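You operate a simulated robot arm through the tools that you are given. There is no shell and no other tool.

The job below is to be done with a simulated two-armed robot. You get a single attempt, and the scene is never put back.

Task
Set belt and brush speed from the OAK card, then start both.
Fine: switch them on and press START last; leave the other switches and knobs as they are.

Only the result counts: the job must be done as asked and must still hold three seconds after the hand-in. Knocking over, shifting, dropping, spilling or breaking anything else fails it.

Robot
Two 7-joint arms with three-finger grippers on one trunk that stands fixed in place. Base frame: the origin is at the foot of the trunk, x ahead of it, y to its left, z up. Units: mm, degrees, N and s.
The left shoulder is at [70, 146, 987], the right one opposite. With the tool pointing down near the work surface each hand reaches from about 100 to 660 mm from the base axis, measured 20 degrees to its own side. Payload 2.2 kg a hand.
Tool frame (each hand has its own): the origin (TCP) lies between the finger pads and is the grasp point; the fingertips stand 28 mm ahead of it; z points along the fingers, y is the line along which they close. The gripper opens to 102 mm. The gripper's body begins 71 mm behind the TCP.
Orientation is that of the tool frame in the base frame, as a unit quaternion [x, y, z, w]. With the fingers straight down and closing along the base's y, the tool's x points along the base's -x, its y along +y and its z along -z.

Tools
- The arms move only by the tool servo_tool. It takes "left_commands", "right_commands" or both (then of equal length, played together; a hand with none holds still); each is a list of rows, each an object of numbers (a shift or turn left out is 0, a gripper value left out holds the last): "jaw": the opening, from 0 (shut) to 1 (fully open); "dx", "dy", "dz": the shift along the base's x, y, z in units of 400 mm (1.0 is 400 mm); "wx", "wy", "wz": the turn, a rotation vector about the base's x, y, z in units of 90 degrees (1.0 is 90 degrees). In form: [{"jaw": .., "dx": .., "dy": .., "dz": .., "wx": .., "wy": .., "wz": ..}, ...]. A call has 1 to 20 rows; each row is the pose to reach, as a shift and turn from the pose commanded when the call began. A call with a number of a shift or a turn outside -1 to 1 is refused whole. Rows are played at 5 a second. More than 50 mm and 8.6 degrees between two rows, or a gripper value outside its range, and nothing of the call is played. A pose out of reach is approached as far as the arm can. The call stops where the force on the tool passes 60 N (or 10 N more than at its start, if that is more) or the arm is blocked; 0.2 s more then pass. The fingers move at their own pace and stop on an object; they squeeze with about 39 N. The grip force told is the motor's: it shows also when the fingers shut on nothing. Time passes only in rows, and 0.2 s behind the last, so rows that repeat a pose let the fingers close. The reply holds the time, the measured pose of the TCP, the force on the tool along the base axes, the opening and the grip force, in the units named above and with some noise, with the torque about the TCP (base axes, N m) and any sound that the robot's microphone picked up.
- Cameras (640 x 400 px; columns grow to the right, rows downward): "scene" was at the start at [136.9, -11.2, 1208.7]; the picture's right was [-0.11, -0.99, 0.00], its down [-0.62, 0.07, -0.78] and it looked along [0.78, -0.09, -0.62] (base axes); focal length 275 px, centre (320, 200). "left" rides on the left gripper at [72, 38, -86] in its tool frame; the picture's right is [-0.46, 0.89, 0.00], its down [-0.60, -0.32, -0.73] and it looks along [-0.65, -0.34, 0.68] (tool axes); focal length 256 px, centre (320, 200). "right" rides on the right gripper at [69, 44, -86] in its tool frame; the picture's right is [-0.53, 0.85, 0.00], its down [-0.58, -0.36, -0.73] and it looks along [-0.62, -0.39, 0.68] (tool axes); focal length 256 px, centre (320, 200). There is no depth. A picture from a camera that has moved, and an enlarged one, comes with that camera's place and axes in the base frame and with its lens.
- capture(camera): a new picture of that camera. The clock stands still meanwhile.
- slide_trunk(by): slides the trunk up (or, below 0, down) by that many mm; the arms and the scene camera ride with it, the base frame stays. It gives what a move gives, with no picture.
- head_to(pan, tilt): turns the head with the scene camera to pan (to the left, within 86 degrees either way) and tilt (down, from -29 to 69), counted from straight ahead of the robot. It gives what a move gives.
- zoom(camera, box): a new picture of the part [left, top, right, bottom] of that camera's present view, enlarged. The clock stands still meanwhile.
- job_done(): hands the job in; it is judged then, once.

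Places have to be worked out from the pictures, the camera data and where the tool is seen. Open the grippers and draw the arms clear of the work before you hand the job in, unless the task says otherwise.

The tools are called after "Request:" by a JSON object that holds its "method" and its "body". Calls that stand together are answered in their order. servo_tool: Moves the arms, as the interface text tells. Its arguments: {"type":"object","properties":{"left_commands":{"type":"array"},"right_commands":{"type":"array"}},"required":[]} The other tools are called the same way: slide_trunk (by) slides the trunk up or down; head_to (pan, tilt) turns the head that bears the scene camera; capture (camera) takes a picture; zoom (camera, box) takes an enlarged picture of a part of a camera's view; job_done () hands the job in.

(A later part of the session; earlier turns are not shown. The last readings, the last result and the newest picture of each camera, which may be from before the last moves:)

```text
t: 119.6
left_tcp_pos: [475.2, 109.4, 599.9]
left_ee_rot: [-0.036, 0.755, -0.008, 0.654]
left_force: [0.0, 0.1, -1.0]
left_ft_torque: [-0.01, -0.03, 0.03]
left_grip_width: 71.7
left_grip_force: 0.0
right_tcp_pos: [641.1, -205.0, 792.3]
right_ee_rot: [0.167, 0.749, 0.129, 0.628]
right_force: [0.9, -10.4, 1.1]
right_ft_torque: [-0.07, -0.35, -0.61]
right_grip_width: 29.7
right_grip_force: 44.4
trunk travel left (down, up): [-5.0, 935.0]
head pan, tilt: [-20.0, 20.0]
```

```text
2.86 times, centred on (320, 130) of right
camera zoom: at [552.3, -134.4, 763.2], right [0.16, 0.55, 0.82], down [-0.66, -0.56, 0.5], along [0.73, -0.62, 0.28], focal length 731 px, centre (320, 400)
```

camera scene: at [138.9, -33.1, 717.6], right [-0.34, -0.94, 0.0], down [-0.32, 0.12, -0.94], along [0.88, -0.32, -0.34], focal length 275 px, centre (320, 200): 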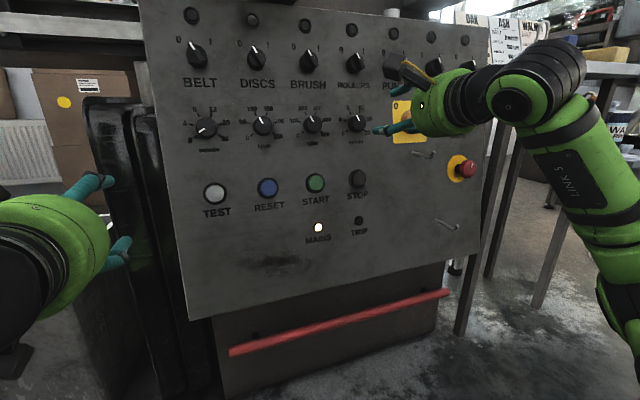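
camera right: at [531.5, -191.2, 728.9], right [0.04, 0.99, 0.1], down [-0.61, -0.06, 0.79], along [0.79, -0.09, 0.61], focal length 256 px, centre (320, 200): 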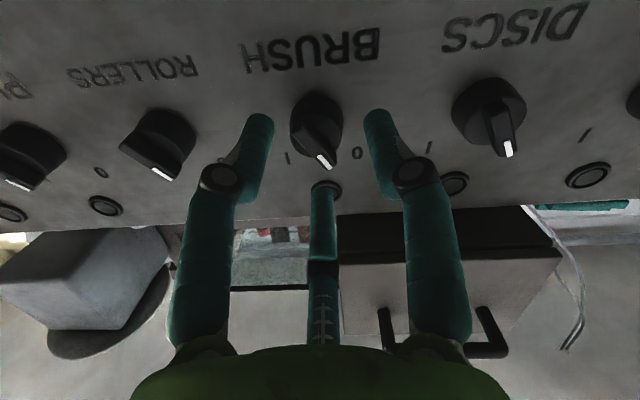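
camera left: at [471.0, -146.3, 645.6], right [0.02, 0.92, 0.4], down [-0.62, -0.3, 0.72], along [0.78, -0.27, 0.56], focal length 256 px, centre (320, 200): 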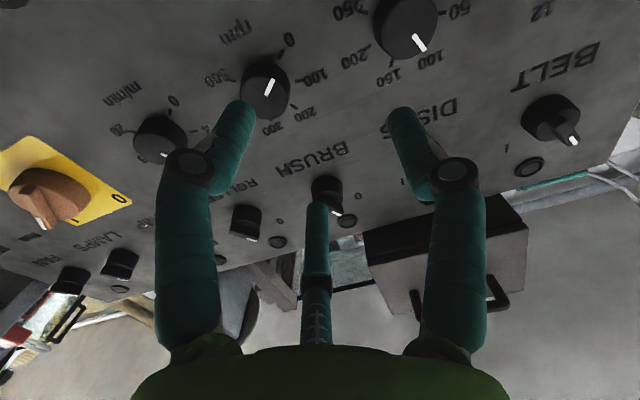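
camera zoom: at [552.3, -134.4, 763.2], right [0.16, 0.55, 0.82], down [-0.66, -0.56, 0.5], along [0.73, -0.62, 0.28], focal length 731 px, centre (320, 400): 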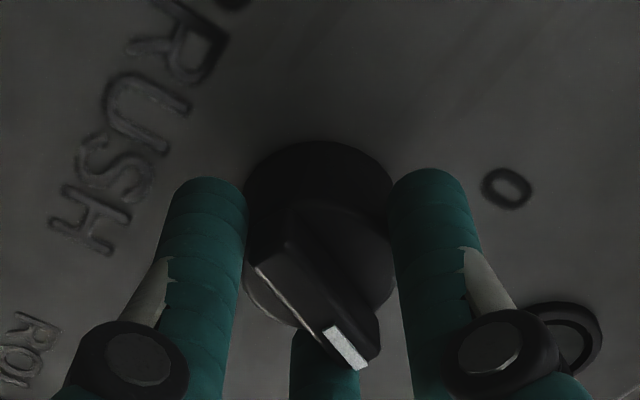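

The switch rotated ~50° with the hand, now ≈+24°, without hitting a stop. Turn another 6° in small steps while watching the axial torque.

Request:
{"method": "servo_tool", "body": {"right_commands": [{"wx": 0.0219, "wz": -0.0037}, {"wx": 0.0438, "wz": -0.0074}, {"wx": 0.0657, "wz": -0.0112}, {"wx": 0.0657, "wz": -0.0112}]}}

Request:
{"method": "zoom", "body": {"camera": "right", "box": [240, 60, 400, 200]}}

```text
t: 120.6
left_tcp_pos: [475.6, 109.0, 600.1]
left_ee_rot: [-0.037, 0.756, -0.007, 0.654]
left_force: [0.4, -0.2, -0.1]
left_ft_torque: [-0.02, 0.03, -0.03]
left_grip_width: 71.5
left_grip_force: 0.0
right_tcp_pos: [640.8, -204.1, 791.2]
right_ee_rot: [0.204, 0.74, 0.162, 0.62]
right_force: [4.7, -11.6, 5.5]
right_ft_torque: [-0.05, -0.19, -0.25]
right_grip_width: 29.4
right_grip_force: 45.2
trunk travel left (down, up): [-5.0, 935.0]
head pan, tilt: [-20.0, 20.0]
```

```text
2.86 times, centred on (320, 130) of right
camera zoom: at [553.6, -130.1, 770.4], right [0.17, 0.46, 0.87], down [-0.67, -0.59, 0.44], along [0.72, -0.66, 0.21], focal length 731 px, centre (320, 400)
```

zoom: 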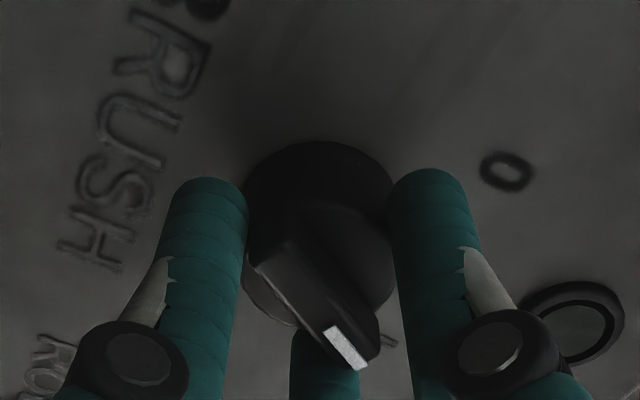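

Still no stop. Release, retreat and compare the bar with the 0/I labels in the head view.

Request:
{"method": "servo_tool", "body": {"right_commands": [{"jaw": 0.6}, {"jaw": 0.6}, {"jaw": 0.6, "dx": -0.05, "dz": 0.009}, {"dx": -0.1, "dz": 0.018}, {"dx": -0.15, "dz": 0.027}, {"dx": -0.2, "dz": 0.036}, {"dx": -0.2, "dy": -0.08, "dz": 0.036}, {"dx": -0.2, "dy": -0.16, "dz": 0.036}, {"dx": -0.2, "dy": -0.24, "dz": 0.036}, {"dx": -0.2, "dy": -0.32, "dz": 0.036}]}}

Request:
{"method": "zoom", "body": {"camera": "scene", "box": [280, 10, 344, 90]}}

Request:
{"method": "capture", "body": {"camera": "scene"}}

```text
t: 122.8
left_tcp_pos: [476.0, 110.1, 598.9]
left_ee_rot: [-0.036, 0.755, -0.008, 0.655]
left_force: [0.6, 0.4, -0.3]
left_ft_torque: [0.02, 0.02, -0.02]
left_grip_width: 71.5
left_grip_force: 0.0
right_tcp_pos: [562.2, -331.9, 807.2]
right_ee_rot: [0.204, 0.741, 0.16, 0.62]
right_force: [0.1, -0.2, -0.5]
right_ft_torque: [0.04, -0.02, -0.02]
right_grip_width: 61.3
right_grip_force: 0.0
trunk travel left (down, up): [-5.0, 935.0]
head pan, tilt: [-20.0, 20.0]
```

```text
5.00 times, centred on (312, 50) of scene
camera zoom: at [138.9, -33.2, 717.6], right [-0.34, -0.94, 0.0], down [-0.32, 0.12, -0.94], along [0.88, -0.32, -0.34], focal length 1375 px, centre (360, 950)
```

zoom: 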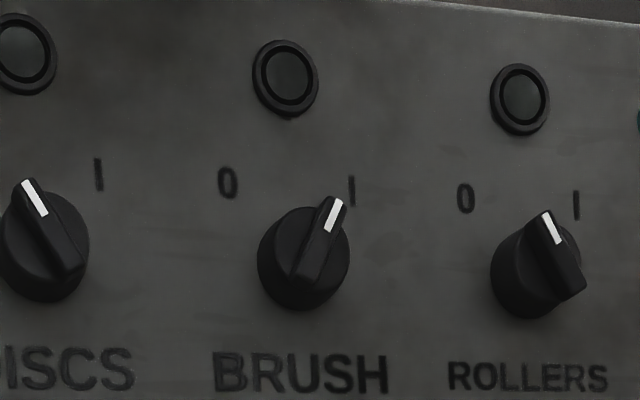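

```text
taken
camera scene: at [138.9, -33.2, 717.6], right [-0.34, -0.94, 0.0], down [-0.32, 0.12, -0.94], along [0.88, -0.32, -0.34], focal length 275 px, centre (320, 200)
```

scene: 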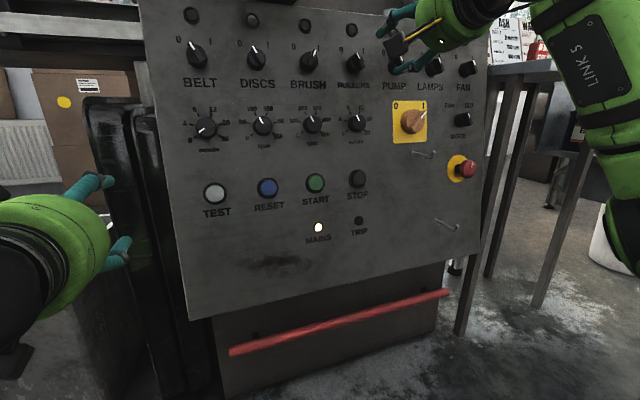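

BRUSH now points toward I. Zoom further to measure its angle and compare with the untouched neighbours.

Request:
{"method": "zoom", "body": {"camera": "scene", "box": [292, 44, 320, 74]}}

Request:
{"method": "zoom", "body": {"camera": "scene", "box": [338, 46, 366, 76]}}

Request:
{"method": "zoom", "body": {"camera": "scene", "box": [244, 40, 272, 70]}}

```text
13.33 times, centred on (306, 59) of scene
camera zoom: at [138.9, -33.2, 717.6], right [-0.34, -0.94, 0.0], down [-0.32, 0.12, -0.94], along [0.88, -0.32, -0.34], focal length 3667 px, centre (507, 2080)
```

zoom: 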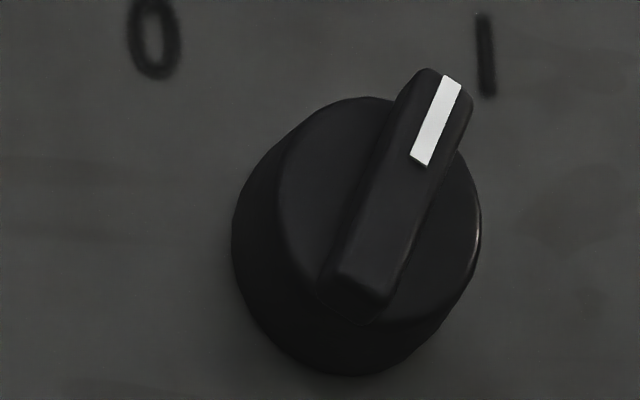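

```text
13.33 times, centred on (352, 61) of scene
camera zoom: at [138.9, -33.2, 717.6], right [-0.34, -0.94, 0.0], down [-0.32, 0.12, -0.94], along [0.88, -0.32, -0.34], focal length 3667 px, centre (-107, 2053)
```

zoom: 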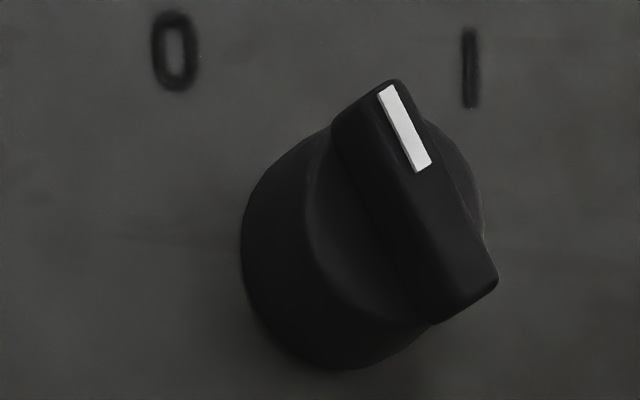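

```text
13.33 times, centred on (258, 55) of scene
camera zoom: at [138.9, -33.2, 717.6], right [-0.34, -0.94, 0.0], down [-0.32, 0.12, -0.94], along [0.88, -0.32, -0.34], focal length 3667 px, centre (1147, 2133)
```

zoom: 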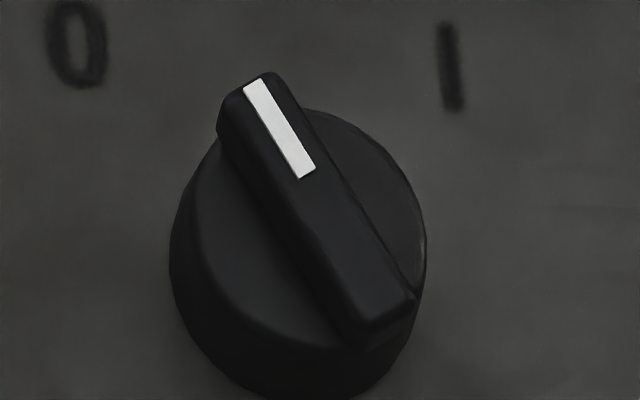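

Untouched switches measure ≈−29°, BRUSH now ≈+28°, so the throw is ±30° and BRUSH is essentially fully at I. Now BELT with the left arm: move it to (550,-16,693), pre-rolled by −46° with slight pitch/yaw trims; the right hand backs off.

Request:
{"method": "servo_tool", "body": {"left_commands": [{"dz": 0.04, "wx": -0.0426, "wz": 0.0042}, {"dx": 0.01, "dy": -0.01, "dz": 0.08, "wx": -0.0852, "wz": 0.0083}, {"dx": 0.03, "dy": -0.04, "dz": 0.12, "wx": -0.1277, "wz": 0.0125}, {"dx": 0.05, "dy": -0.08, "dz": 0.16, "wx": -0.1703, "wz": 0.0167}, {"dx": 0.07, "dy": -0.12, "dz": 0.2, "wx": -0.2129, "wz": 0.0208}, {"dx": 0.09, "dy": -0.16, "dz": 0.236, "wx": -0.2555, "wz": 0.025}, {"dx": 0.11, "dy": -0.2, "dz": 0.236, "wx": -0.2981, "wz": 0.0292}, {"dx": 0.13, "dy": -0.24, "dz": 0.236, "wx": -0.3407, "wz": 0.0333}, {"dx": 0.15, "dy": -0.27, "dz": 0.236, "wx": -0.3832, "wz": 0.0375}, {"dx": 0.17, "dy": -0.3, "dz": 0.236, "wx": -0.4258, "wz": 0.0417}, {"dx": 0.185, "dy": -0.315, "dz": 0.236, "wx": -0.4684, "wz": 0.0458}, {"dx": 0.185, "dy": -0.315, "dz": 0.236, "wx": -0.511, "wz": 0.05}], "right_commands": [{"dx": -0.02}, {"dx": -0.04, "dy": -0.02}, {"dx": -0.06, "dy": -0.04}, {"dx": -0.08, "dy": -0.06}, {"dx": -0.1, "dy": -0.08}, {"dx": -0.1, "dy": -0.1}, {"dx": -0.1, "dy": -0.12}, {"dx": -0.1, "dy": -0.12}, {"dx": -0.1, "dy": -0.12}, {"dx": -0.1, "dy": -0.12}, {"dx": -0.1, "dy": -0.12}, {"dx": -0.1, "dy": -0.12}]}}

Request:
{"method": "capture", "body": {"camera": "left"}}

Request:
{"method": "capture", "body": {"camera": "scene"}}

```text
t: 125.4
left_tcp_pos: [550.0, -16.0, 692.9]
left_ee_rot: [-0.318, 0.69, -0.278, 0.588]
left_force: [0.0, -1.0, 0.7]
left_ft_torque: [0.02, -0.06, 0.02]
left_grip_width: 71.4
left_grip_force: 0.0
right_tcp_pos: [521.2, -378.0, 805.3]
right_ee_rot: [0.203, 0.74, 0.16, 0.62]
right_force: [0.3, 0.1, -0.2]
right_ft_torque: [0.0, -0.01, 0.0]
right_grip_width: 61.0
right_grip_force: 0.0
trunk travel left (down, up): [-5.0, 935.0]
head pan, tilt: [-20.0, 20.0]
```

```text
taken
camera left: at [453.5, -46.4, 631.8], right [-0.05, 0.93, -0.38], down [-0.62, 0.27, 0.74], along [0.78, 0.27, 0.56], focal length 256 px, centre (320, 200)
```

left: 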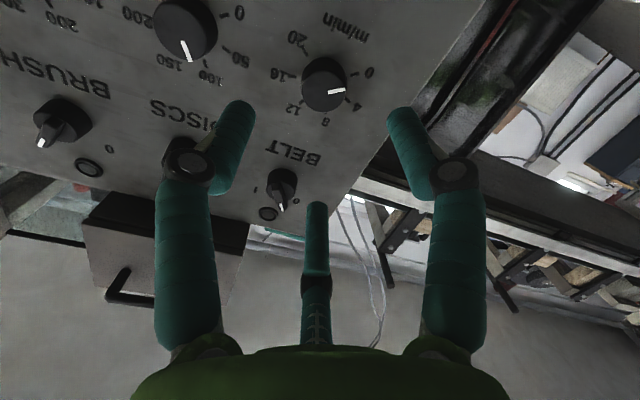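

```text
taken
camera scene: at [138.9, -33.3, 717.6], right [-0.34, -0.94, 0.0], down [-0.32, 0.12, -0.94], along [0.88, -0.32, -0.34], focal length 275 px, centre (320, 200)
```

scene: 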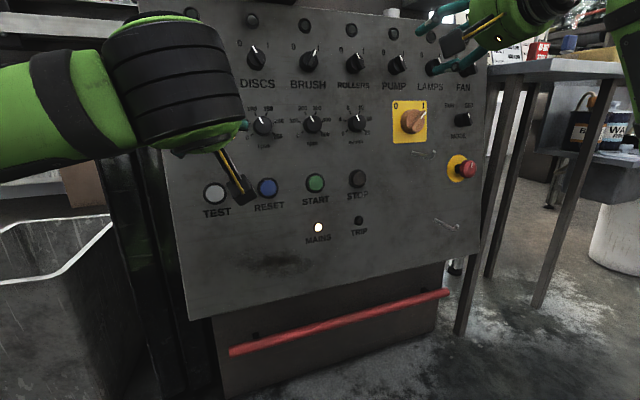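

Left hand is at the BELT dial, roll ≈ −50°. Advance to a closer standoff and check alignment.

Request:
{"method": "servo_tool", "body": {"left_commands": [{"dx": 0.04, "dz": -0.006}, {"dx": 0.08, "dz": -0.012}, {"dx": 0.114, "dy": 0.001, "dz": -0.0178}, {"dx": 0.114, "dy": 0.001, "dz": -0.0178}]}}

Request:
{"method": "zoom", "body": {"camera": "left", "box": [220, 40, 420, 220]}}

```text
t: 126.4
left_tcp_pos: [595.3, -14.2, 686.9]
left_ee_rot: [-0.317, 0.69, -0.279, 0.588]
left_force: [0.2, -1.0, -0.6]
left_ft_torque: [-0.01, 0.0, 0.04]
left_grip_width: 71.5
left_grip_force: 0.1
right_tcp_pos: [522.4, -378.1, 805.6]
right_ee_rot: [0.203, 0.741, 0.161, 0.62]
right_force: [-0.4, 0.5, 0.2]
right_ft_torque: [0.01, 0.0, 0.0]
right_grip_width: 61.2
right_grip_force: 0.0
trunk travel left (down, up): [-5.0, 935.0]
head pan, tilt: [-20.0, 20.0]
```

```text
2.22 times, centred on (320, 130) of left
camera zoom: at [498.9, -45.1, 625.1], right [-0.05, 0.93, -0.37], down [-0.62, 0.26, 0.74], along [0.78, 0.27, 0.56], focal length 569 px, centre (320, 356)
```

zoom: 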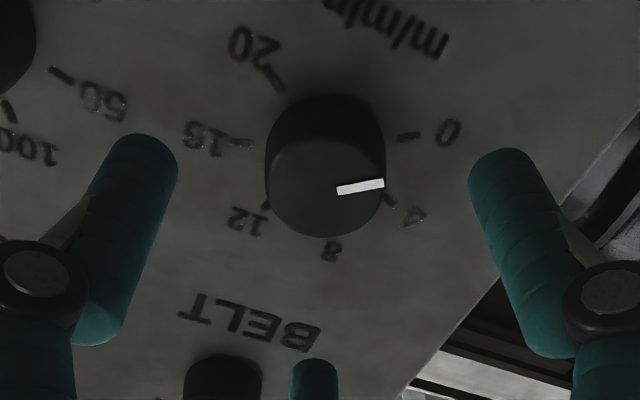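

Alignment is within ~1.5 mm. Advance 32 mm, then 8 mm more with force checks.

Request:
{"method": "servo_tool", "body": {"left_commands": [{"dx": 0.026, "dy": 0.0025, "dz": -0.0045}, {"dx": 0.052, "dy": 0.0025, "dz": -0.009}, {"dx": 0.0788, "dy": 0.0025, "dz": -0.0137}, {"dx": 0.0788, "dy": 0.0025, "dz": -0.0137}]}}

Request:
{"method": "servo_tool", "body": {"left_commands": [{"dx": 0.01, "dz": -0.0017}, {"dx": 0.0197, "dz": -0.0034}, {"dx": 0.0197, "dz": -0.0034}]}}

Request:
{"method": "zoom", "body": {"camera": "left", "box": [220, 60, 420, 240]}}

```text
t: 127.4
left_tcp_pos: [627.1, -14.2, 680.7]
left_ee_rot: [-0.317, 0.691, -0.277, 0.588]
left_force: [0.1, 1.0, -0.2]
left_ft_torque: [0.01, 0.01, 0.01]
left_grip_width: 71.4
left_grip_force: 0.1
right_tcp_pos: [520.8, -378.0, 805.6]
right_ee_rot: [0.203, 0.741, 0.16, 0.62]
right_force: [-0.9, 0.0, -0.2]
right_ft_torque: [0.0, -0.01, 0.03]
right_grip_width: 61.0
right_grip_force: 0.1
trunk travel left (down, up): [-5.0, 935.0]
head pan, tilt: [-20.0, 20.0]
```

```text
t: 128.2
left_tcp_pos: [634.0, -13.4, 678.1]
left_ee_rot: [-0.317, 0.69, -0.277, 0.588]
left_force: [-0.1, 0.0, -0.1]
left_ft_torque: [-0.02, 0.05, 0.03]
left_grip_width: 71.4
left_grip_force: 0.1
right_tcp_pos: [522.1, -378.5, 805.0]
right_ee_rot: [0.202, 0.74, 0.161, 0.62]
right_force: [-0.6, 0.3, 0.1]
right_ft_torque: [-0.03, -0.03, -0.03]
right_grip_width: 61.4
right_grip_force: 0.1
trunk travel left (down, up): [-5.0, 935.0]
head pan, tilt: [-20.0, 20.0]
```

```text
2.22 times, centred on (320, 150) of left
camera zoom: at [537.9, -44.3, 617.2], right [-0.05, 0.93, -0.37], down [-0.62, 0.26, 0.74], along [0.78, 0.27, 0.56], focal length 569 px, centre (320, 311)
```

zoom: 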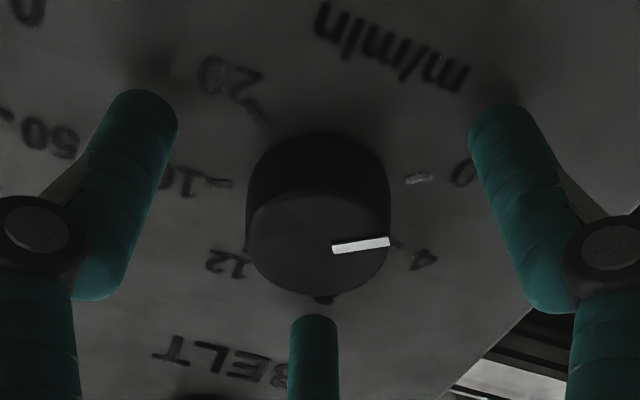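

Well aligned, tips ~16 mm past the cap face. Close on the BELT dial and turn +50° first.

Request:
{"method": "servo_tool", "body": {"left_commands": [{"jaw": 0.5}, {"jaw": 0.4}, {"jaw": 0.3}, {"jaw": 0.0}, {"jaw": 0.0}, {"jaw": 0.0}]}}

Request:
{"method": "servo_tool", "body": {"left_commands": [{"wx": 0.0784, "wz": -0.0129}, {"wx": 0.1568, "wz": -0.0258}, {"wx": 0.2351, "wz": -0.0387}, {"wx": 0.3135, "wz": -0.0516}, {"wx": 0.3919, "wz": -0.0645}, {"wx": 0.4703, "wz": -0.0774}, {"wx": 0.5487, "wz": -0.0904}, {"wx": 0.5487, "wz": -0.0904}]}}

Request:
{"method": "zoom", "body": {"camera": "left", "box": [220, 60, 420, 240]}}

```text
t: 129.6
left_tcp_pos: [635.4, -15.0, 678.7]
left_ee_rot: [-0.319, 0.69, -0.278, 0.587]
left_force: [-5.5, 0.8, -4.4]
left_ft_torque: [0.04, 0.14, 0.03]
left_grip_width: 33.0
left_grip_force: 45.1
right_tcp_pos: [521.4, -378.4, 803.6]
right_ee_rot: [0.204, 0.74, 0.16, 0.62]
right_force: [-0.4, -0.4, 1.0]
right_ft_torque: [0.01, 0.01, 0.01]
right_grip_width: 61.0
right_grip_force: 0.2
trunk travel left (down, up): [-5.0, 935.0]
head pan, tilt: [-20.0, 20.0]
```

```text
t: 131.4
left_tcp_pos: [634.7, -14.1, 679.8]
left_ee_rot: [0.006, 0.762, -0.004, 0.647]
left_force: [-1.8, 1.3, -2.6]
left_ft_torque: [-0.07, 0.2, -0.38]
left_grip_width: 33.1
left_grip_force: 44.9
right_tcp_pos: [522.5, -379.1, 805.5]
right_ee_rot: [0.203, 0.741, 0.16, 0.62]
right_force: [-0.1, -0.5, -0.1]
right_ft_torque: [0.03, 0.02, 0.03]
right_grip_width: 61.4
right_grip_force: 0.0
trunk travel left (down, up): [-5.0, 935.0]
head pan, tilt: [-20.0, 20.0]
```

```text
2.22 times, centred on (320, 150) of left
camera zoom: at [538.4, 24.8, 621.3], right [0.09, 0.88, 0.46], down [-0.63, -0.31, 0.72], along [0.78, -0.35, 0.53], focal length 569 px, centre (320, 311)
```

zoom: 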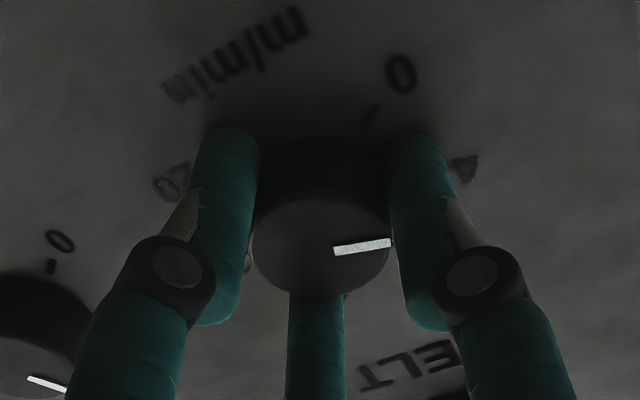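

Dial follows the hand. Continue another +50°.

Request:
{"method": "servo_tool", "body": {"left_commands": [{"wx": 0.0784, "wz": -0.0129}, {"wx": 0.1568, "wz": -0.0258}, {"wx": 0.2351, "wz": -0.0387}, {"wx": 0.3135, "wz": -0.0516}, {"wx": 0.3919, "wz": -0.0645}, {"wx": 0.4703, "wz": -0.0774}, {"wx": 0.5487, "wz": -0.0904}, {"wx": 0.5487, "wz": -0.0904}]}}

Request:
{"method": "zoom", "body": {"camera": "left", "box": [220, 60, 420, 240]}}

```text
t: 133.2
left_tcp_pos: [634.0, -13.3, 679.1]
left_ee_rot: [0.327, 0.692, 0.272, 0.583]
left_force: [11.6, -5.8, 2.1]
left_ft_torque: [-0.09, -0.16, -0.37]
left_grip_width: 33.0
left_grip_force: 45.1
right_tcp_pos: [522.4, -378.7, 805.3]
right_ee_rot: [0.203, 0.741, 0.16, 0.62]
right_force: [0.3, 1.1, -0.2]
right_ft_torque: [-0.01, 0.02, 0.0]
right_grip_width: 61.4
right_grip_force: 0.1
trunk travel left (down, up): [-5.0, 935.0]
head pan, tilt: [-20.0, 20.0]
```

```text
2.22 times, centred on (320, 150) of left
camera zoom: at [547.5, 66.0, 677.1], right [0.17, 0.21, 0.96], down [-0.7, -0.66, 0.27], along [0.69, -0.72, 0.03], focal length 569 px, centre (320, 311)
```

zoom: 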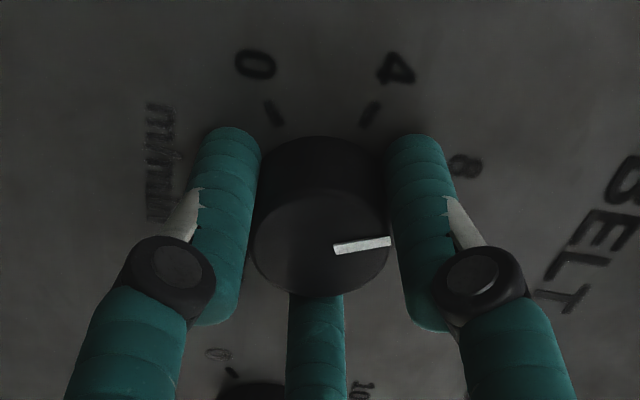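

Now around 8. Release, back off 30 mm, roll back −90°, and re-advance for a second grip.

Request:
{"method": "servo_tool", "body": {"left_commands": [{"jaw": 0.7}, {"jaw": 0.7}, {"dx": -0.037, "dz": 0.0064}, {"dx": -0.0739, "dz": 0.0128}, {"dx": -0.0739, "dz": 0.0128, "wx": -0.0897, "wz": 0.0149}, {"dx": -0.0739, "dz": 0.0128, "wx": -0.1794, "wz": 0.0298}, {"dx": -0.0739, "dz": 0.0128, "wx": -0.2692, "wz": 0.0447}, {"dx": -0.0739, "dz": 0.0128, "wx": -0.3589, "wz": 0.0596}, {"dx": -0.0739, "dz": 0.0128, "wx": -0.4486, "wz": 0.0746}, {"dx": -0.0739, "dz": 0.0128, "wx": -0.5383, "wz": 0.0895}, {"dx": -0.0739, "dz": 0.0128, "wx": -0.628, "wz": 0.1044}, {"dx": -0.0739, "dz": 0.0128, "wx": -0.7178, "wz": 0.1193}, {"dx": -0.0739, "dz": 0.0128, "wx": -0.8075, "wz": 0.1342}, {"dx": -0.0739, "dz": 0.0128, "wx": -0.8972, "wz": 0.1491}, {"dx": -0.0739, "dz": 0.0128, "wx": -0.987, "wz": 0.164}, {"dx": -0.0739, "dz": 0.0128, "wx": -0.987, "wz": 0.164}]}}

Request:
{"method": "zoom", "body": {"camera": "left", "box": [220, 40, 420, 220]}}

```text
t: 136.6
left_tcp_pos: [606.6, -14.9, 682.6]
left_ee_rot: [-0.257, 0.716, -0.225, 0.609]
left_force: [0.6, -0.5, 0.0]
left_ft_torque: [0.01, -0.01, 0.02]
left_grip_width: 71.3
left_grip_force: 0.1
right_tcp_pos: [521.3, -377.9, 804.4]
right_ee_rot: [0.204, 0.741, 0.159, 0.62]
right_force: [-0.3, -0.5, 1.0]
right_ft_torque: [0.01, -0.02, 0.03]
right_grip_width: 61.1
right_grip_force: 0.1
trunk travel left (down, up): [-5.0, 935.0]
head pan, tilt: [-20.0, 20.0]
```

```text
2.22 times, centred on (320, 130) of left
camera zoom: at [507.7, -31.3, 618.1], right [-0.02, 0.98, -0.21], down [-0.62, 0.15, 0.77], along [0.79, 0.15, 0.6], focal length 569 px, centre (320, 356)
```

zoom: 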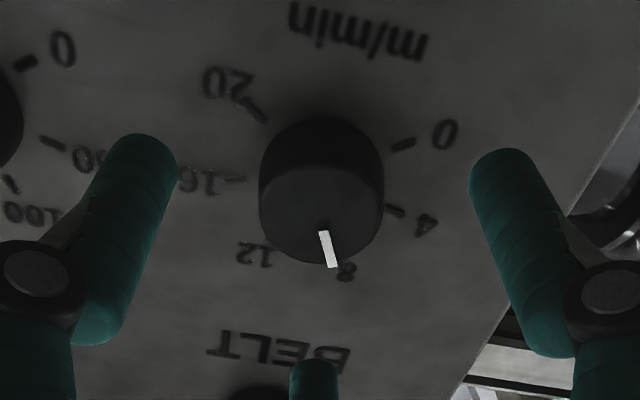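

Pointer sits about at 8. Re-advance, grip, and rotate the next +50°.

Request:
{"method": "servo_tool", "body": {"left_commands": [{"dx": 0.0246, "dz": -0.0043}, {"dx": 0.0493, "dz": -0.0085}, {"dx": 0.0739, "dz": -0.0128}, {"dx": 0.0739, "dz": -0.0128}, {"jaw": 0.5, "dx": 0.0739, "dz": -0.0128}, {"jaw": 0.4, "dx": 0.0739, "dz": -0.0128}, {"jaw": 0.3, "dx": 0.0739, "dz": -0.0128}, {"jaw": 0.0, "dx": 0.0739, "dz": -0.0128}, {"jaw": 0.0, "dx": 0.0739, "dz": -0.0128}, {"jaw": 0.0, "dx": 0.0739, "dz": -0.0128}]}}

Request:
{"method": "servo_tool", "body": {"left_commands": [{"wx": 0.0784, "wz": -0.0129}, {"wx": 0.1568, "wz": -0.0258}, {"wx": 0.2351, "wz": -0.0387}, {"wx": 0.3135, "wz": -0.0516}, {"wx": 0.3919, "wz": -0.0645}, {"wx": 0.4703, "wz": -0.0774}, {"wx": 0.5487, "wz": -0.0904}, {"wx": 0.5487, "wz": -0.0904}]}}

Request:
{"method": "zoom", "body": {"camera": "left", "box": [220, 60, 420, 240]}}

```text
t: 138.8
left_tcp_pos: [633.1, -15.8, 679.1]
left_ee_rot: [-0.257, 0.716, -0.225, 0.609]
left_force: [1.5, -0.9, 0.1]
left_ft_torque: [0.01, -0.06, -0.06]
left_grip_width: 33.1
left_grip_force: 45.3
right_tcp_pos: [522.2, -379.3, 805.5]
right_ee_rot: [0.204, 0.741, 0.16, 0.62]
right_force: [-0.5, -0.6, 0.2]
right_ft_torque: [0.02, -0.02, -0.01]
right_grip_width: 61.6
right_grip_force: 0.0
trunk travel left (down, up): [-5.0, 935.0]
head pan, tilt: [-20.0, 20.0]
```

```text
t: 140.6
left_tcp_pos: [634.3, -15.1, 679.4]
left_ee_rot: [0.071, 0.761, 0.055, 0.643]
left_force: [2.9, -1.3, 0.3]
left_ft_torque: [-0.03, -0.12, -0.27]
left_grip_width: 32.9
left_grip_force: 44.8
right_tcp_pos: [522.4, -379.7, 805.8]
right_ee_rot: [0.203, 0.741, 0.159, 0.62]
right_force: [0.0, 0.4, 0.4]
right_ft_torque: [-0.02, 0.01, 0.02]
right_grip_width: 61.4
right_grip_force: 0.1
trunk travel left (down, up): [-5.0, 935.0]
head pan, tilt: [-20.0, 20.0]
```

```text
2.22 times, centred on (320, 150) of left
camera zoom: at [539.2, 36.3, 629.6], right [0.11, 0.79, 0.61], down [-0.63, -0.41, 0.65], along [0.77, -0.46, 0.45], focal length 569 px, centre (320, 311)
```

zoom: 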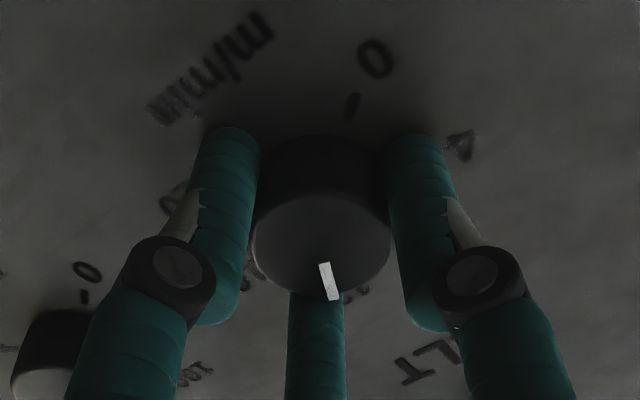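

Turning well. Rotate the final ≈+49.5° toward 16.

Request:
{"method": "servo_tool", "body": {"left_commands": [{"wx": 0.0774, "wz": -0.0127}, {"wx": 0.1549, "wz": -0.0255}, {"wx": 0.2323, "wz": -0.0382}, {"wx": 0.3097, "wz": -0.051}, {"wx": 0.3871, "wz": -0.0637}, {"wx": 0.4646, "wz": -0.0765}, {"wx": 0.542, "wz": -0.0893}, {"wx": 0.542, "wz": -0.0893}]}}

Request:
{"method": "servo_tool", "body": {"left_commands": [{"jaw": 0.7}, {"jaw": 0.7}, {"dx": -0.05, "dz": 0.0087}, {"dx": -0.1, "dz": 0.0174}, {"dx": -0.15, "dz": 0.026}, {"dx": -0.2, "dz": 0.0347}, {"dx": -0.2, "dy": 0.08, "dz": 0.0347}, {"dx": -0.2, "dy": 0.16, "dz": 0.0347}, {"dx": -0.2, "dy": 0.24, "dz": 0.0347}, {"dx": -0.2, "dy": 0.32, "dz": 0.0347}, {"dx": -0.2, "dy": 0.38, "dz": 0.0347}]}}

Request:
{"method": "capture", "body": {"camera": "scene"}}

Request:
{"method": "zoom", "body": {"camera": "scene", "box": [175, 90, 245, 150]}}

```text
t: 142.4
left_tcp_pos: [633.3, -15.0, 678.9]
left_ee_rot: [0.382, 0.663, 0.319, 0.559]
left_force: [-10.5, 0.0, -3.2]
left_ft_torque: [-0.07, 0.36, -0.54]
left_grip_width: 32.9
left_grip_force: 44.9
right_tcp_pos: [520.8, -379.1, 804.7]
right_ee_rot: [0.203, 0.741, 0.16, 0.62]
right_force: [0.0, -0.8, -0.4]
right_ft_torque: [-0.02, -0.03, 0.03]
right_grip_width: 61.2
right_grip_force: 0.1
trunk travel left (down, up): [-5.0, 935.0]
head pan, tilt: [-20.0, 20.0]
```

```text
t: 144.8
left_tcp_pos: [553.8, 139.1, 691.2]
left_ee_rot: [0.381, 0.664, 0.32, 0.559]
left_force: [0.8, -0.6, 1.0]
left_ft_torque: [0.02, -0.01, 0.01]
left_grip_width: 71.5
left_grip_force: 0.1
right_tcp_pos: [521.8, -379.1, 805.9]
right_ee_rot: [0.203, 0.741, 0.16, 0.62]
right_force: [0.2, 0.2, 0.2]
right_ft_torque: [0.0, -0.03, -0.01]
right_grip_width: 61.3
right_grip_force: 0.2
trunk travel left (down, up): [-5.0, 935.0]
head pan, tilt: [-20.0, 20.0]
```

```text
taken
camera scene: at [138.9, -33.3, 717.6], right [-0.34, -0.94, 0.0], down [-0.32, 0.12, -0.94], along [0.88, -0.32, -0.34], focal length 275 px, centre (320, 200)
```

scene: 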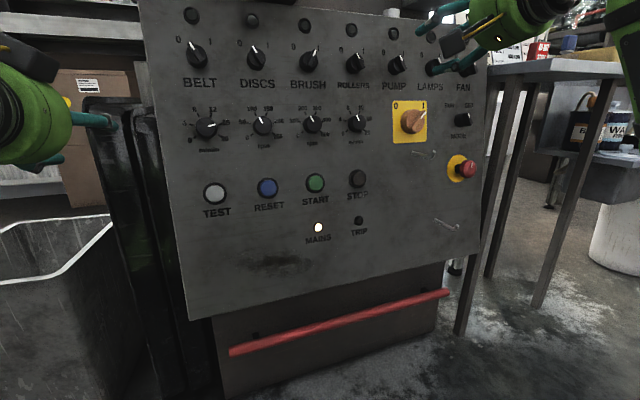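

```text
6.67 times, centred on (210, 120) of scene
camera zoom: at [138.9, -33.3, 717.6], right [-0.34, -0.94, 0.0], down [-0.32, 0.12, -0.94], along [0.88, -0.32, -0.34], focal length 1833 px, centre (1053, 733)
```

zoom: 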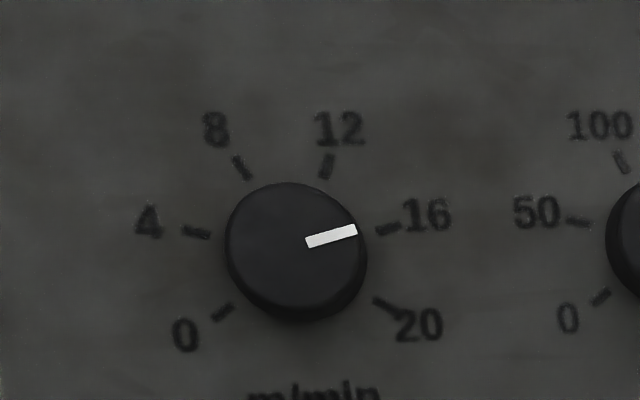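

BELT points at 16. Precise zoom to quantify.

Request:
{"method": "zoom", "body": {"camera": "scene", "box": [195, 112, 225, 132]}}

```text
16.00 times, centred on (210, 122) of scene
camera zoom: at [138.9, -33.3, 717.6], right [-0.34, -0.94, 0.0], down [-0.32, 0.12, -0.94], along [0.88, -0.32, -0.34], focal length 4400 px, centre (2080, 1448)
```

zoom: 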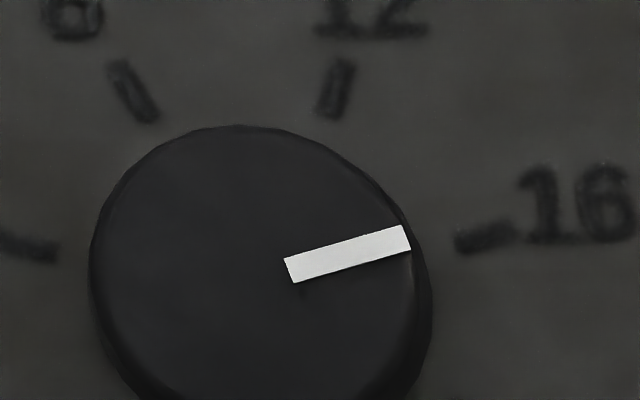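

BELT dial is at ≈16.07 m/min. Now the BELT switch with the left hand: raise, roll back −88° (to ≈−29°), and line up at standoff (564,-15.5,806).

Request:
{"method": "servo_tool", "body": {"left_commands": [{"dz": 0.04, "wx": -0.0803, "wz": 0.0139}, {"dz": 0.08, "wx": -0.1605, "wz": 0.0278}, {"dz": 0.13, "wx": -0.2408, "wz": 0.0417}, {"dz": 0.18, "wx": -0.321, "wz": 0.0557}, {"dz": 0.23, "wx": -0.4013, "wz": 0.0696}, {"dz": 0.2875, "wx": -0.4815, "wz": 0.0835}, {"dx": 0.005, "dy": -0.06, "dz": 0.2875, "wx": -0.5618, "wz": 0.0974}, {"dx": 0.01, "dy": -0.13, "dz": 0.2875, "wx": -0.642, "wz": 0.1113}, {"dx": 0.015, "dy": -0.2, "dz": 0.2875, "wx": -0.7223, "wz": 0.1252}, {"dx": 0.02, "dy": -0.27, "dz": 0.2875, "wx": -0.8025, "wz": 0.1392}, {"dx": 0.025, "dy": -0.33, "dz": 0.2875, "wx": -0.8828, "wz": 0.1531}, {"dx": 0.025, "dy": -0.386, "dz": 0.2875, "wx": -0.963, "wz": 0.167}, {"dx": 0.025, "dy": -0.386, "dz": 0.2875, "wx": -0.963, "wz": 0.167}]}}

Request:
{"method": "capture", "body": {"camera": "left"}}

```text
t: 147.6
left_tcp_pos: [567.8, -18.0, 809.9]
left_ee_rot: [-0.187, 0.74, -0.159, 0.626]
left_force: [-0.2, 1.0, 0.9]
left_ft_torque: [-0.01, 0.03, 0.01]
left_grip_width: 71.6
left_grip_force: 0.1
right_tcp_pos: [521.2, -377.6, 804.9]
right_ee_rot: [0.202, 0.741, 0.16, 0.621]
right_force: [0.3, -0.3, 0.7]
right_ft_torque: [0.02, 0.03, 0.04]
right_grip_width: 61.1
right_grip_force: 0.0
trunk travel left (down, up): [-5.0, 935.0]
head pan, tilt: [-20.0, 20.0]
```

```text
taken
camera left: at [468.5, -18.2, 742.8], right [0.0, 1.0, -0.01], down [-0.61, 0.01, 0.79], along [0.79, 0.01, 0.61], focal length 256 px, centre (320, 200)
```

left: 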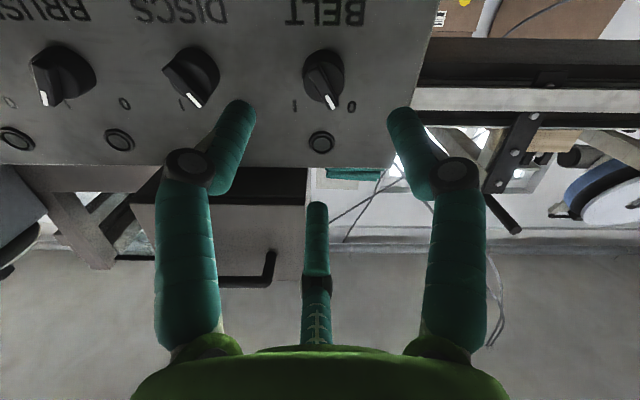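

Switch is straight ahead; zoom to refine alignment.

Request:
{"method": "zoom", "body": {"camera": "left", "box": [260, 0, 390, 160]}}

```text
2.50 times, centred on (325, 80) of left
camera zoom: at [468.5, -18.2, 742.8], right [0.0, 1.0, -0.01], down [-0.61, 0.01, 0.79], along [0.79, 0.01, 0.61], focal length 640 px, centre (308, 500)
```

zoom: 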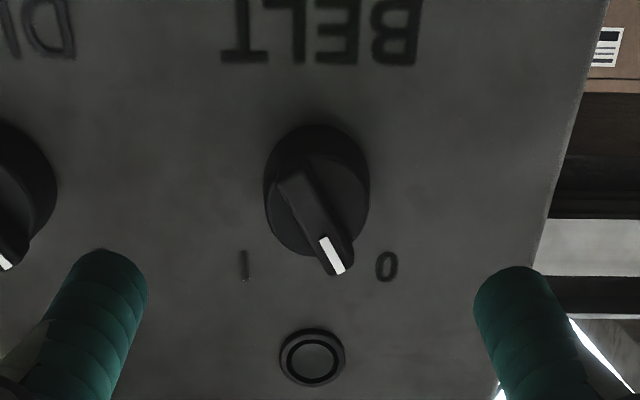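

Centre ≈(682.6,-14.8,785.2). Narrow the jaws to 0.5 and advance to D≈56 mm, then to gripping depth with force checks.

Request:
{"method": "servo_tool", "body": {"left_commands": [{"jaw": 0.5, "dx": 0.04, "dy": 0.003, "dz": -0.01}, {"dx": 0.08, "dy": 0.006, "dz": -0.02}, {"dx": 0.12, "dy": 0.008, "dz": -0.031}, {"dx": 0.149, "dy": 0.008, "dz": -0.0385}, {"dx": 0.149, "dy": 0.008, "dz": -0.0385}]}}

Request:
{"method": "zoom", "body": {"camera": "left", "box": [240, 60, 400, 200]}}

```text
t: 148.8
left_tcp_pos: [623.7, -13.0, 793.4]
left_ee_rot: [-0.187, 0.741, -0.158, 0.625]
left_force: [-0.6, -0.5, 0.1]
left_ft_torque: [0.01, 0.04, -0.02]
left_grip_width: 51.3
left_grip_force: 0.1
right_tcp_pos: [521.2, -378.2, 805.4]
right_ee_rot: [0.204, 0.741, 0.159, 0.62]
right_force: [0.2, 0.8, 0.6]
right_ft_torque: [-0.03, -0.03, 0.0]
right_grip_width: 61.1
right_grip_force: 0.1
trunk travel left (down, up): [-5.0, 935.0]
head pan, tilt: [-20.0, 20.0]
```

```text
2.86 times, centred on (320, 130) of left
camera zoom: at [526.5, -14.4, 726.7], right [0.0, 1.0, -0.01], down [-0.61, 0.01, 0.79], along [0.8, 0.01, 0.61], focal length 731 px, centre (320, 400)
```

zoom: 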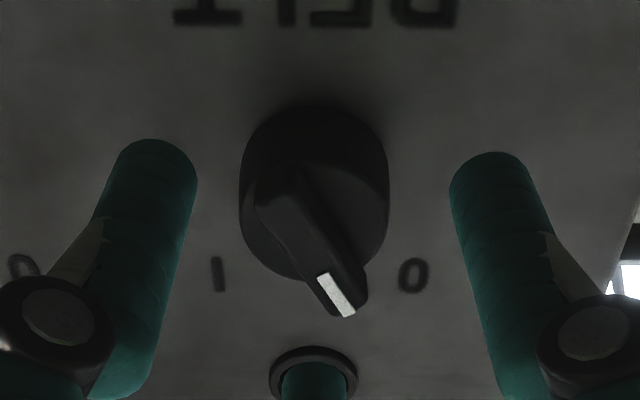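

Slight y trim (−1.2 mm) and advance 18 mm to gripping depth.

Request:
{"method": "servo_tool", "body": {"left_commands": [{"dx": 0.015, "dy": -0.003, "dz": -0.0018}, {"dx": 0.03, "dy": -0.003, "dz": -0.0036}, {"dx": 0.0375, "dy": -0.003, "dz": -0.0046}, {"dx": 0.045, "dy": -0.003, "dz": -0.0056}, {"dx": 0.045, "dy": -0.003, "dz": -0.0056}]}}

Request:
{"method": "zoom", "body": {"camera": "left", "box": [240, 60, 400, 200]}}

```text
t: 150.0
left_tcp_pos: [642.4, -15.8, 790.6]
left_ee_rot: [-0.186, 0.741, -0.159, 0.625]
left_force: [-0.3, 0.4, -0.2]
left_ft_torque: [0.02, -0.02, -0.02]
left_grip_width: 51.2
left_grip_force: 0.2
right_tcp_pos: [521.5, -379.3, 805.2]
right_ee_rot: [0.204, 0.741, 0.16, 0.62]
right_force: [0.4, -0.3, -0.6]
right_ft_torque: [-0.02, -0.02, -0.02]
right_grip_width: 61.3
right_grip_force: 0.1
trunk travel left (down, up): [-5.0, 935.0]
head pan, tilt: [-20.0, 20.0]
```

```text
2.86 times, centred on (320, 130) of left
camera zoom: at [543.8, -15.9, 724.1], right [0.0, 1.0, -0.01], down [-0.61, 0.01, 0.79], along [0.79, 0.01, 0.61], focal length 731 px, centre (320, 400)
```

zoom: 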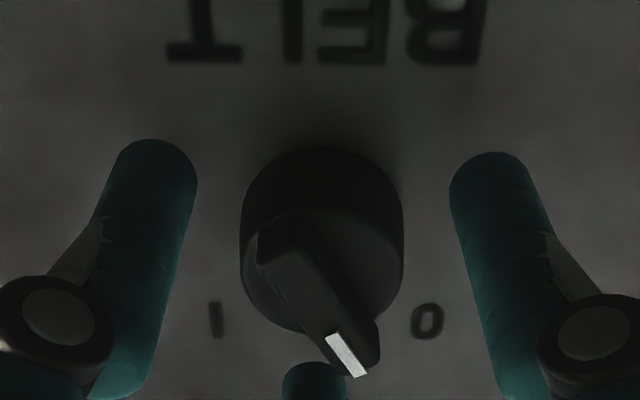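

Centred. Close on the knob and rotate +59° in steps.

Request:
{"method": "servo_tool", "body": {"left_commands": [{"jaw": 0.4}, {"jaw": 0.3}, {"jaw": 0.2}, {"jaw": 0.0}, {"jaw": 0.0}, {"jaw": 0.0}]}}

Request:
{"method": "servo_tool", "body": {"left_commands": [{"wx": 0.0807, "wz": -0.0135}, {"wx": 0.1615, "wz": -0.0271}, {"wx": 0.2422, "wz": -0.0406}, {"wx": 0.323, "wz": -0.0541}, {"wx": 0.4037, "wz": -0.0676}, {"wx": 0.4845, "wz": -0.0812}, {"wx": 0.5652, "wz": -0.0947}, {"wx": 0.646, "wz": -0.1082}, {"wx": 0.646, "wz": -0.1082}]}}

Request:
{"method": "zoom", "body": {"camera": "left", "box": [240, 60, 400, 200]}}

```text
t: 151.4
left_tcp_pos: [641.5, -14.9, 790.5]
left_ee_rot: [-0.187, 0.74, -0.158, 0.626]
left_force: [5.4, -0.1, 5.9]
left_ft_torque: [0.05, -0.2, 0.24]
left_grip_width: 29.7
left_grip_force: 44.9
right_tcp_pos: [521.6, -378.7, 805.6]
right_ee_rot: [0.203, 0.741, 0.16, 0.62]
right_force: [0.4, -0.2, -0.2]
right_ft_torque: [0.02, 0.01, -0.01]
right_grip_width: 61.0
right_grip_force: 0.1
trunk travel left (down, up): [-5.0, 935.0]
head pan, tilt: [-20.0, 20.0]
```

```text
t: 153.4
left_tcp_pos: [642.0, -15.0, 791.9]
left_ee_rot: [0.202, 0.736, 0.172, 0.622]
left_force: [13.7, -2.8, 12.3]
left_ft_torque: [-0.07, -0.44, -0.41]
left_grip_width: 29.6
left_grip_force: 44.8
right_tcp_pos: [521.2, -378.6, 806.0]
right_ee_rot: [0.203, 0.741, 0.159, 0.62]
right_force: [0.3, -0.2, -0.6]
right_ft_torque: [0.0, -0.04, 0.01]
right_grip_width: 61.2
right_grip_force: 0.1
trunk travel left (down, up): [-5.0, 935.0]
head pan, tilt: [-20.0, 20.0]
```

```text
2.86 times, centred on (320, 130) of left
camera zoom: at [550.0, 54.8, 763.4], right [0.14, 0.52, 0.84], down [-0.66, -0.58, 0.47], along [0.74, -0.62, 0.26], focal length 731 px, centre (320, 400)
```

zoom: 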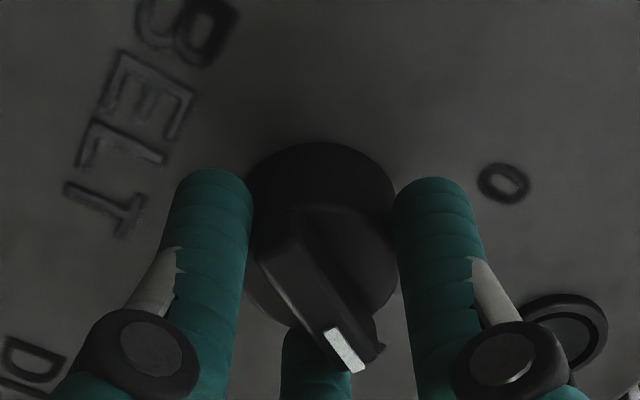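

The switch turned with the hand. Release, retreat left, and check it from the head camera.

Request:
{"method": "servo_tool", "body": {"left_commands": [{"jaw": 0.6}, {"jaw": 0.6}, {"dx": -0.05, "dz": 0.0087}, {"dx": -0.1, "dz": 0.0174}, {"dx": -0.15, "dz": 0.026}, {"dx": -0.2, "dz": 0.0347}, {"dx": -0.2, "dy": 0.08, "dz": 0.0347}, {"dx": -0.2, "dy": 0.16, "dz": 0.0347}, {"dx": -0.2, "dy": 0.24, "dz": 0.0347}, {"dx": -0.2, "dy": 0.32, "dz": 0.0347}, {"dx": -0.2, "dy": 0.38, "dz": 0.0347}]}}

Request:
{"method": "capture", "body": {"camera": "scene"}}

Request:
{"method": "zoom", "body": {"camera": "scene", "box": [183, 40, 211, 70]}}

Request:
{"method": "zoom", "body": {"camera": "scene", "box": [292, 44, 320, 74]}}

```text
t: 155.8
left_tcp_pos: [562.6, 135.9, 803.5]
left_ee_rot: [0.201, 0.737, 0.171, 0.623]
left_force: [-0.9, -0.4, 0.9]
left_ft_torque: [0.03, 0.01, 0.01]
left_grip_width: 61.1
left_grip_force: 0.0
right_tcp_pos: [522.0, -378.3, 805.7]
right_ee_rot: [0.203, 0.741, 0.161, 0.62]
right_force: [-0.1, 0.9, -0.2]
right_ft_torque: [-0.02, 0.01, 0.04]
right_grip_width: 61.2
right_grip_force: 0.1
trunk travel left (down, up): [-5.0, 935.0]
head pan, tilt: [-20.0, 20.0]
```

```text
taken
camera scene: at [138.9, -33.3, 717.6], right [-0.34, -0.94, 0.0], down [-0.32, 0.12, -0.94], along [0.88, -0.32, -0.34], focal length 275 px, centre (320, 200)
```

scene: 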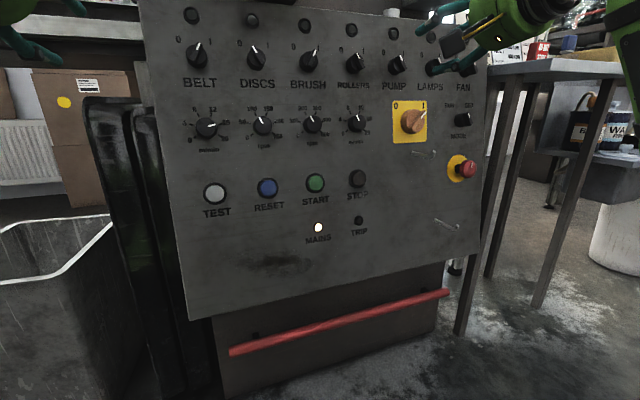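

```text
13.33 times, centred on (197, 55) of scene
camera zoom: at [138.9, -33.3, 717.6], right [-0.34, -0.94, 0.0], down [-0.32, 0.12, -0.94], along [0.88, -0.32, -0.34], focal length 3667 px, centre (1960, 2133)
```

zoom: 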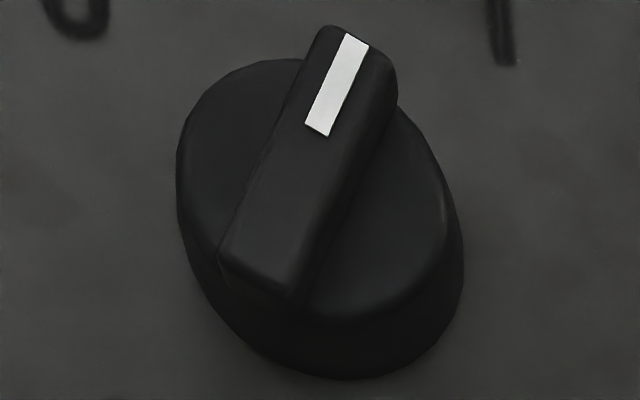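

```text
13.33 times, centred on (306, 59) of scene
camera zoom: at [138.9, -33.3, 717.6], right [-0.34, -0.94, 0.0], down [-0.32, 0.12, -0.94], along [0.88, -0.32, -0.34], focal length 3667 px, centre (507, 2080)
```

zoom: 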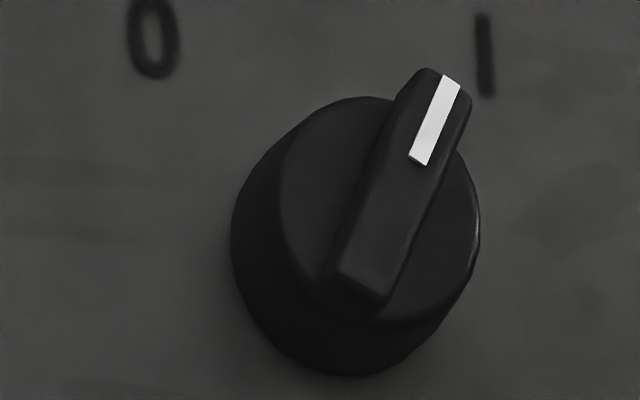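

Both switches now sit at I (≈+28–29°). Next START: bring the right hand down (well clear of the panel), jaws closed, to a standoff in front of START at ≈(560,-206,573).

Request:
{"method": "servo_tool", "body": {"right_commands": [{"jaw": 0.0, "dx": -0.025, "dz": -0.09}, {"jaw": 0.0, "dx": -0.025, "dz": -0.19}, {"dx": -0.025, "dz": -0.29}, {"dx": -0.025, "dz": -0.39}, {"dx": -0.025, "dz": -0.49}, {"dx": -0.025, "dz": -0.575}, {"dx": -0.025, "dz": -0.575}]}}

Request:
{"method": "servo_tool", "body": {"right_commands": [{"dx": 0.02, "dy": 0.07}, {"dx": 0.04, "dy": 0.14}, {"dx": 0.06, "dy": 0.21}, {"dx": 0.08, "dy": 0.28}, {"dx": 0.1, "dy": 0.35}, {"dx": 0.12, "dy": 0.43}, {"dx": 0.12, "dy": 0.43}]}}

Request:
{"method": "capture", "body": {"camera": "right"}}

Request:
{"method": "capture", "body": {"camera": "scene"}}

```text
t: 157.4
left_tcp_pos: [562.2, 135.1, 803.6]
left_ee_rot: [0.201, 0.737, 0.171, 0.622]
left_force: [0.7, 0.3, -0.4]
left_ft_torque: [0.01, 0.01, 0.01]
left_grip_width: 61.5
left_grip_force: 0.1
right_tcp_pos: [513.8, -377.0, 574.4]
right_ee_rot: [0.203, 0.741, 0.16, 0.62]
right_force: [0.2, 0.8, -0.6]
right_ft_torque: [-0.04, -0.01, 0.0]
right_grip_width: 2.0
right_grip_force: 31.1
trunk travel left (down, up): [-5.0, 935.0]
head pan, tilt: [-20.0, 20.0]
```

```text
t: 159.0
left_tcp_pos: [561.7, 135.5, 804.4]
left_ee_rot: [0.201, 0.737, 0.171, 0.622]
left_force: [-0.7, -0.4, -1.1]
left_ft_torque: [0.01, 0.03, -0.01]
left_grip_width: 61.4
left_grip_force: 0.1
right_tcp_pos: [560.0, -207.6, 575.9]
right_ee_rot: [0.203, 0.74, 0.161, 0.62]
right_force: [0.5, -0.5, 0.5]
right_ft_torque: [-0.01, 0.06, -0.02]
right_grip_width: 2.1
right_grip_force: 31.3
trunk travel left (down, up): [-5.0, 935.0]
head pan, tilt: [-20.0, 20.0]
```

```text
taken
camera right: at [472.8, -133.3, 554.0], right [0.17, 0.47, 0.87], down [-0.67, -0.59, 0.45], along [0.72, -0.66, 0.21], focal length 256 px, centre (320, 200)
```

right: 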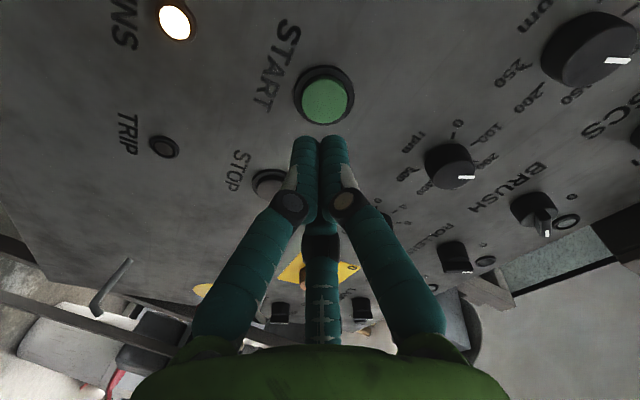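

```text
taken
camera scene: at [138.9, -33.2, 717.6], right [-0.34, -0.94, 0.0], down [-0.32, 0.12, -0.94], along [0.88, -0.32, -0.34], focal length 275 px, centre (320, 200)
```

scene: 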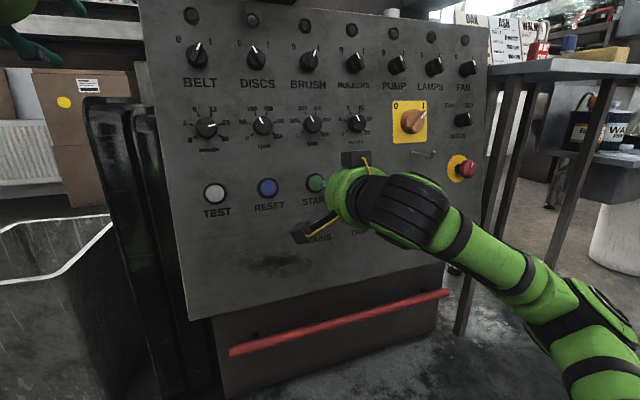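

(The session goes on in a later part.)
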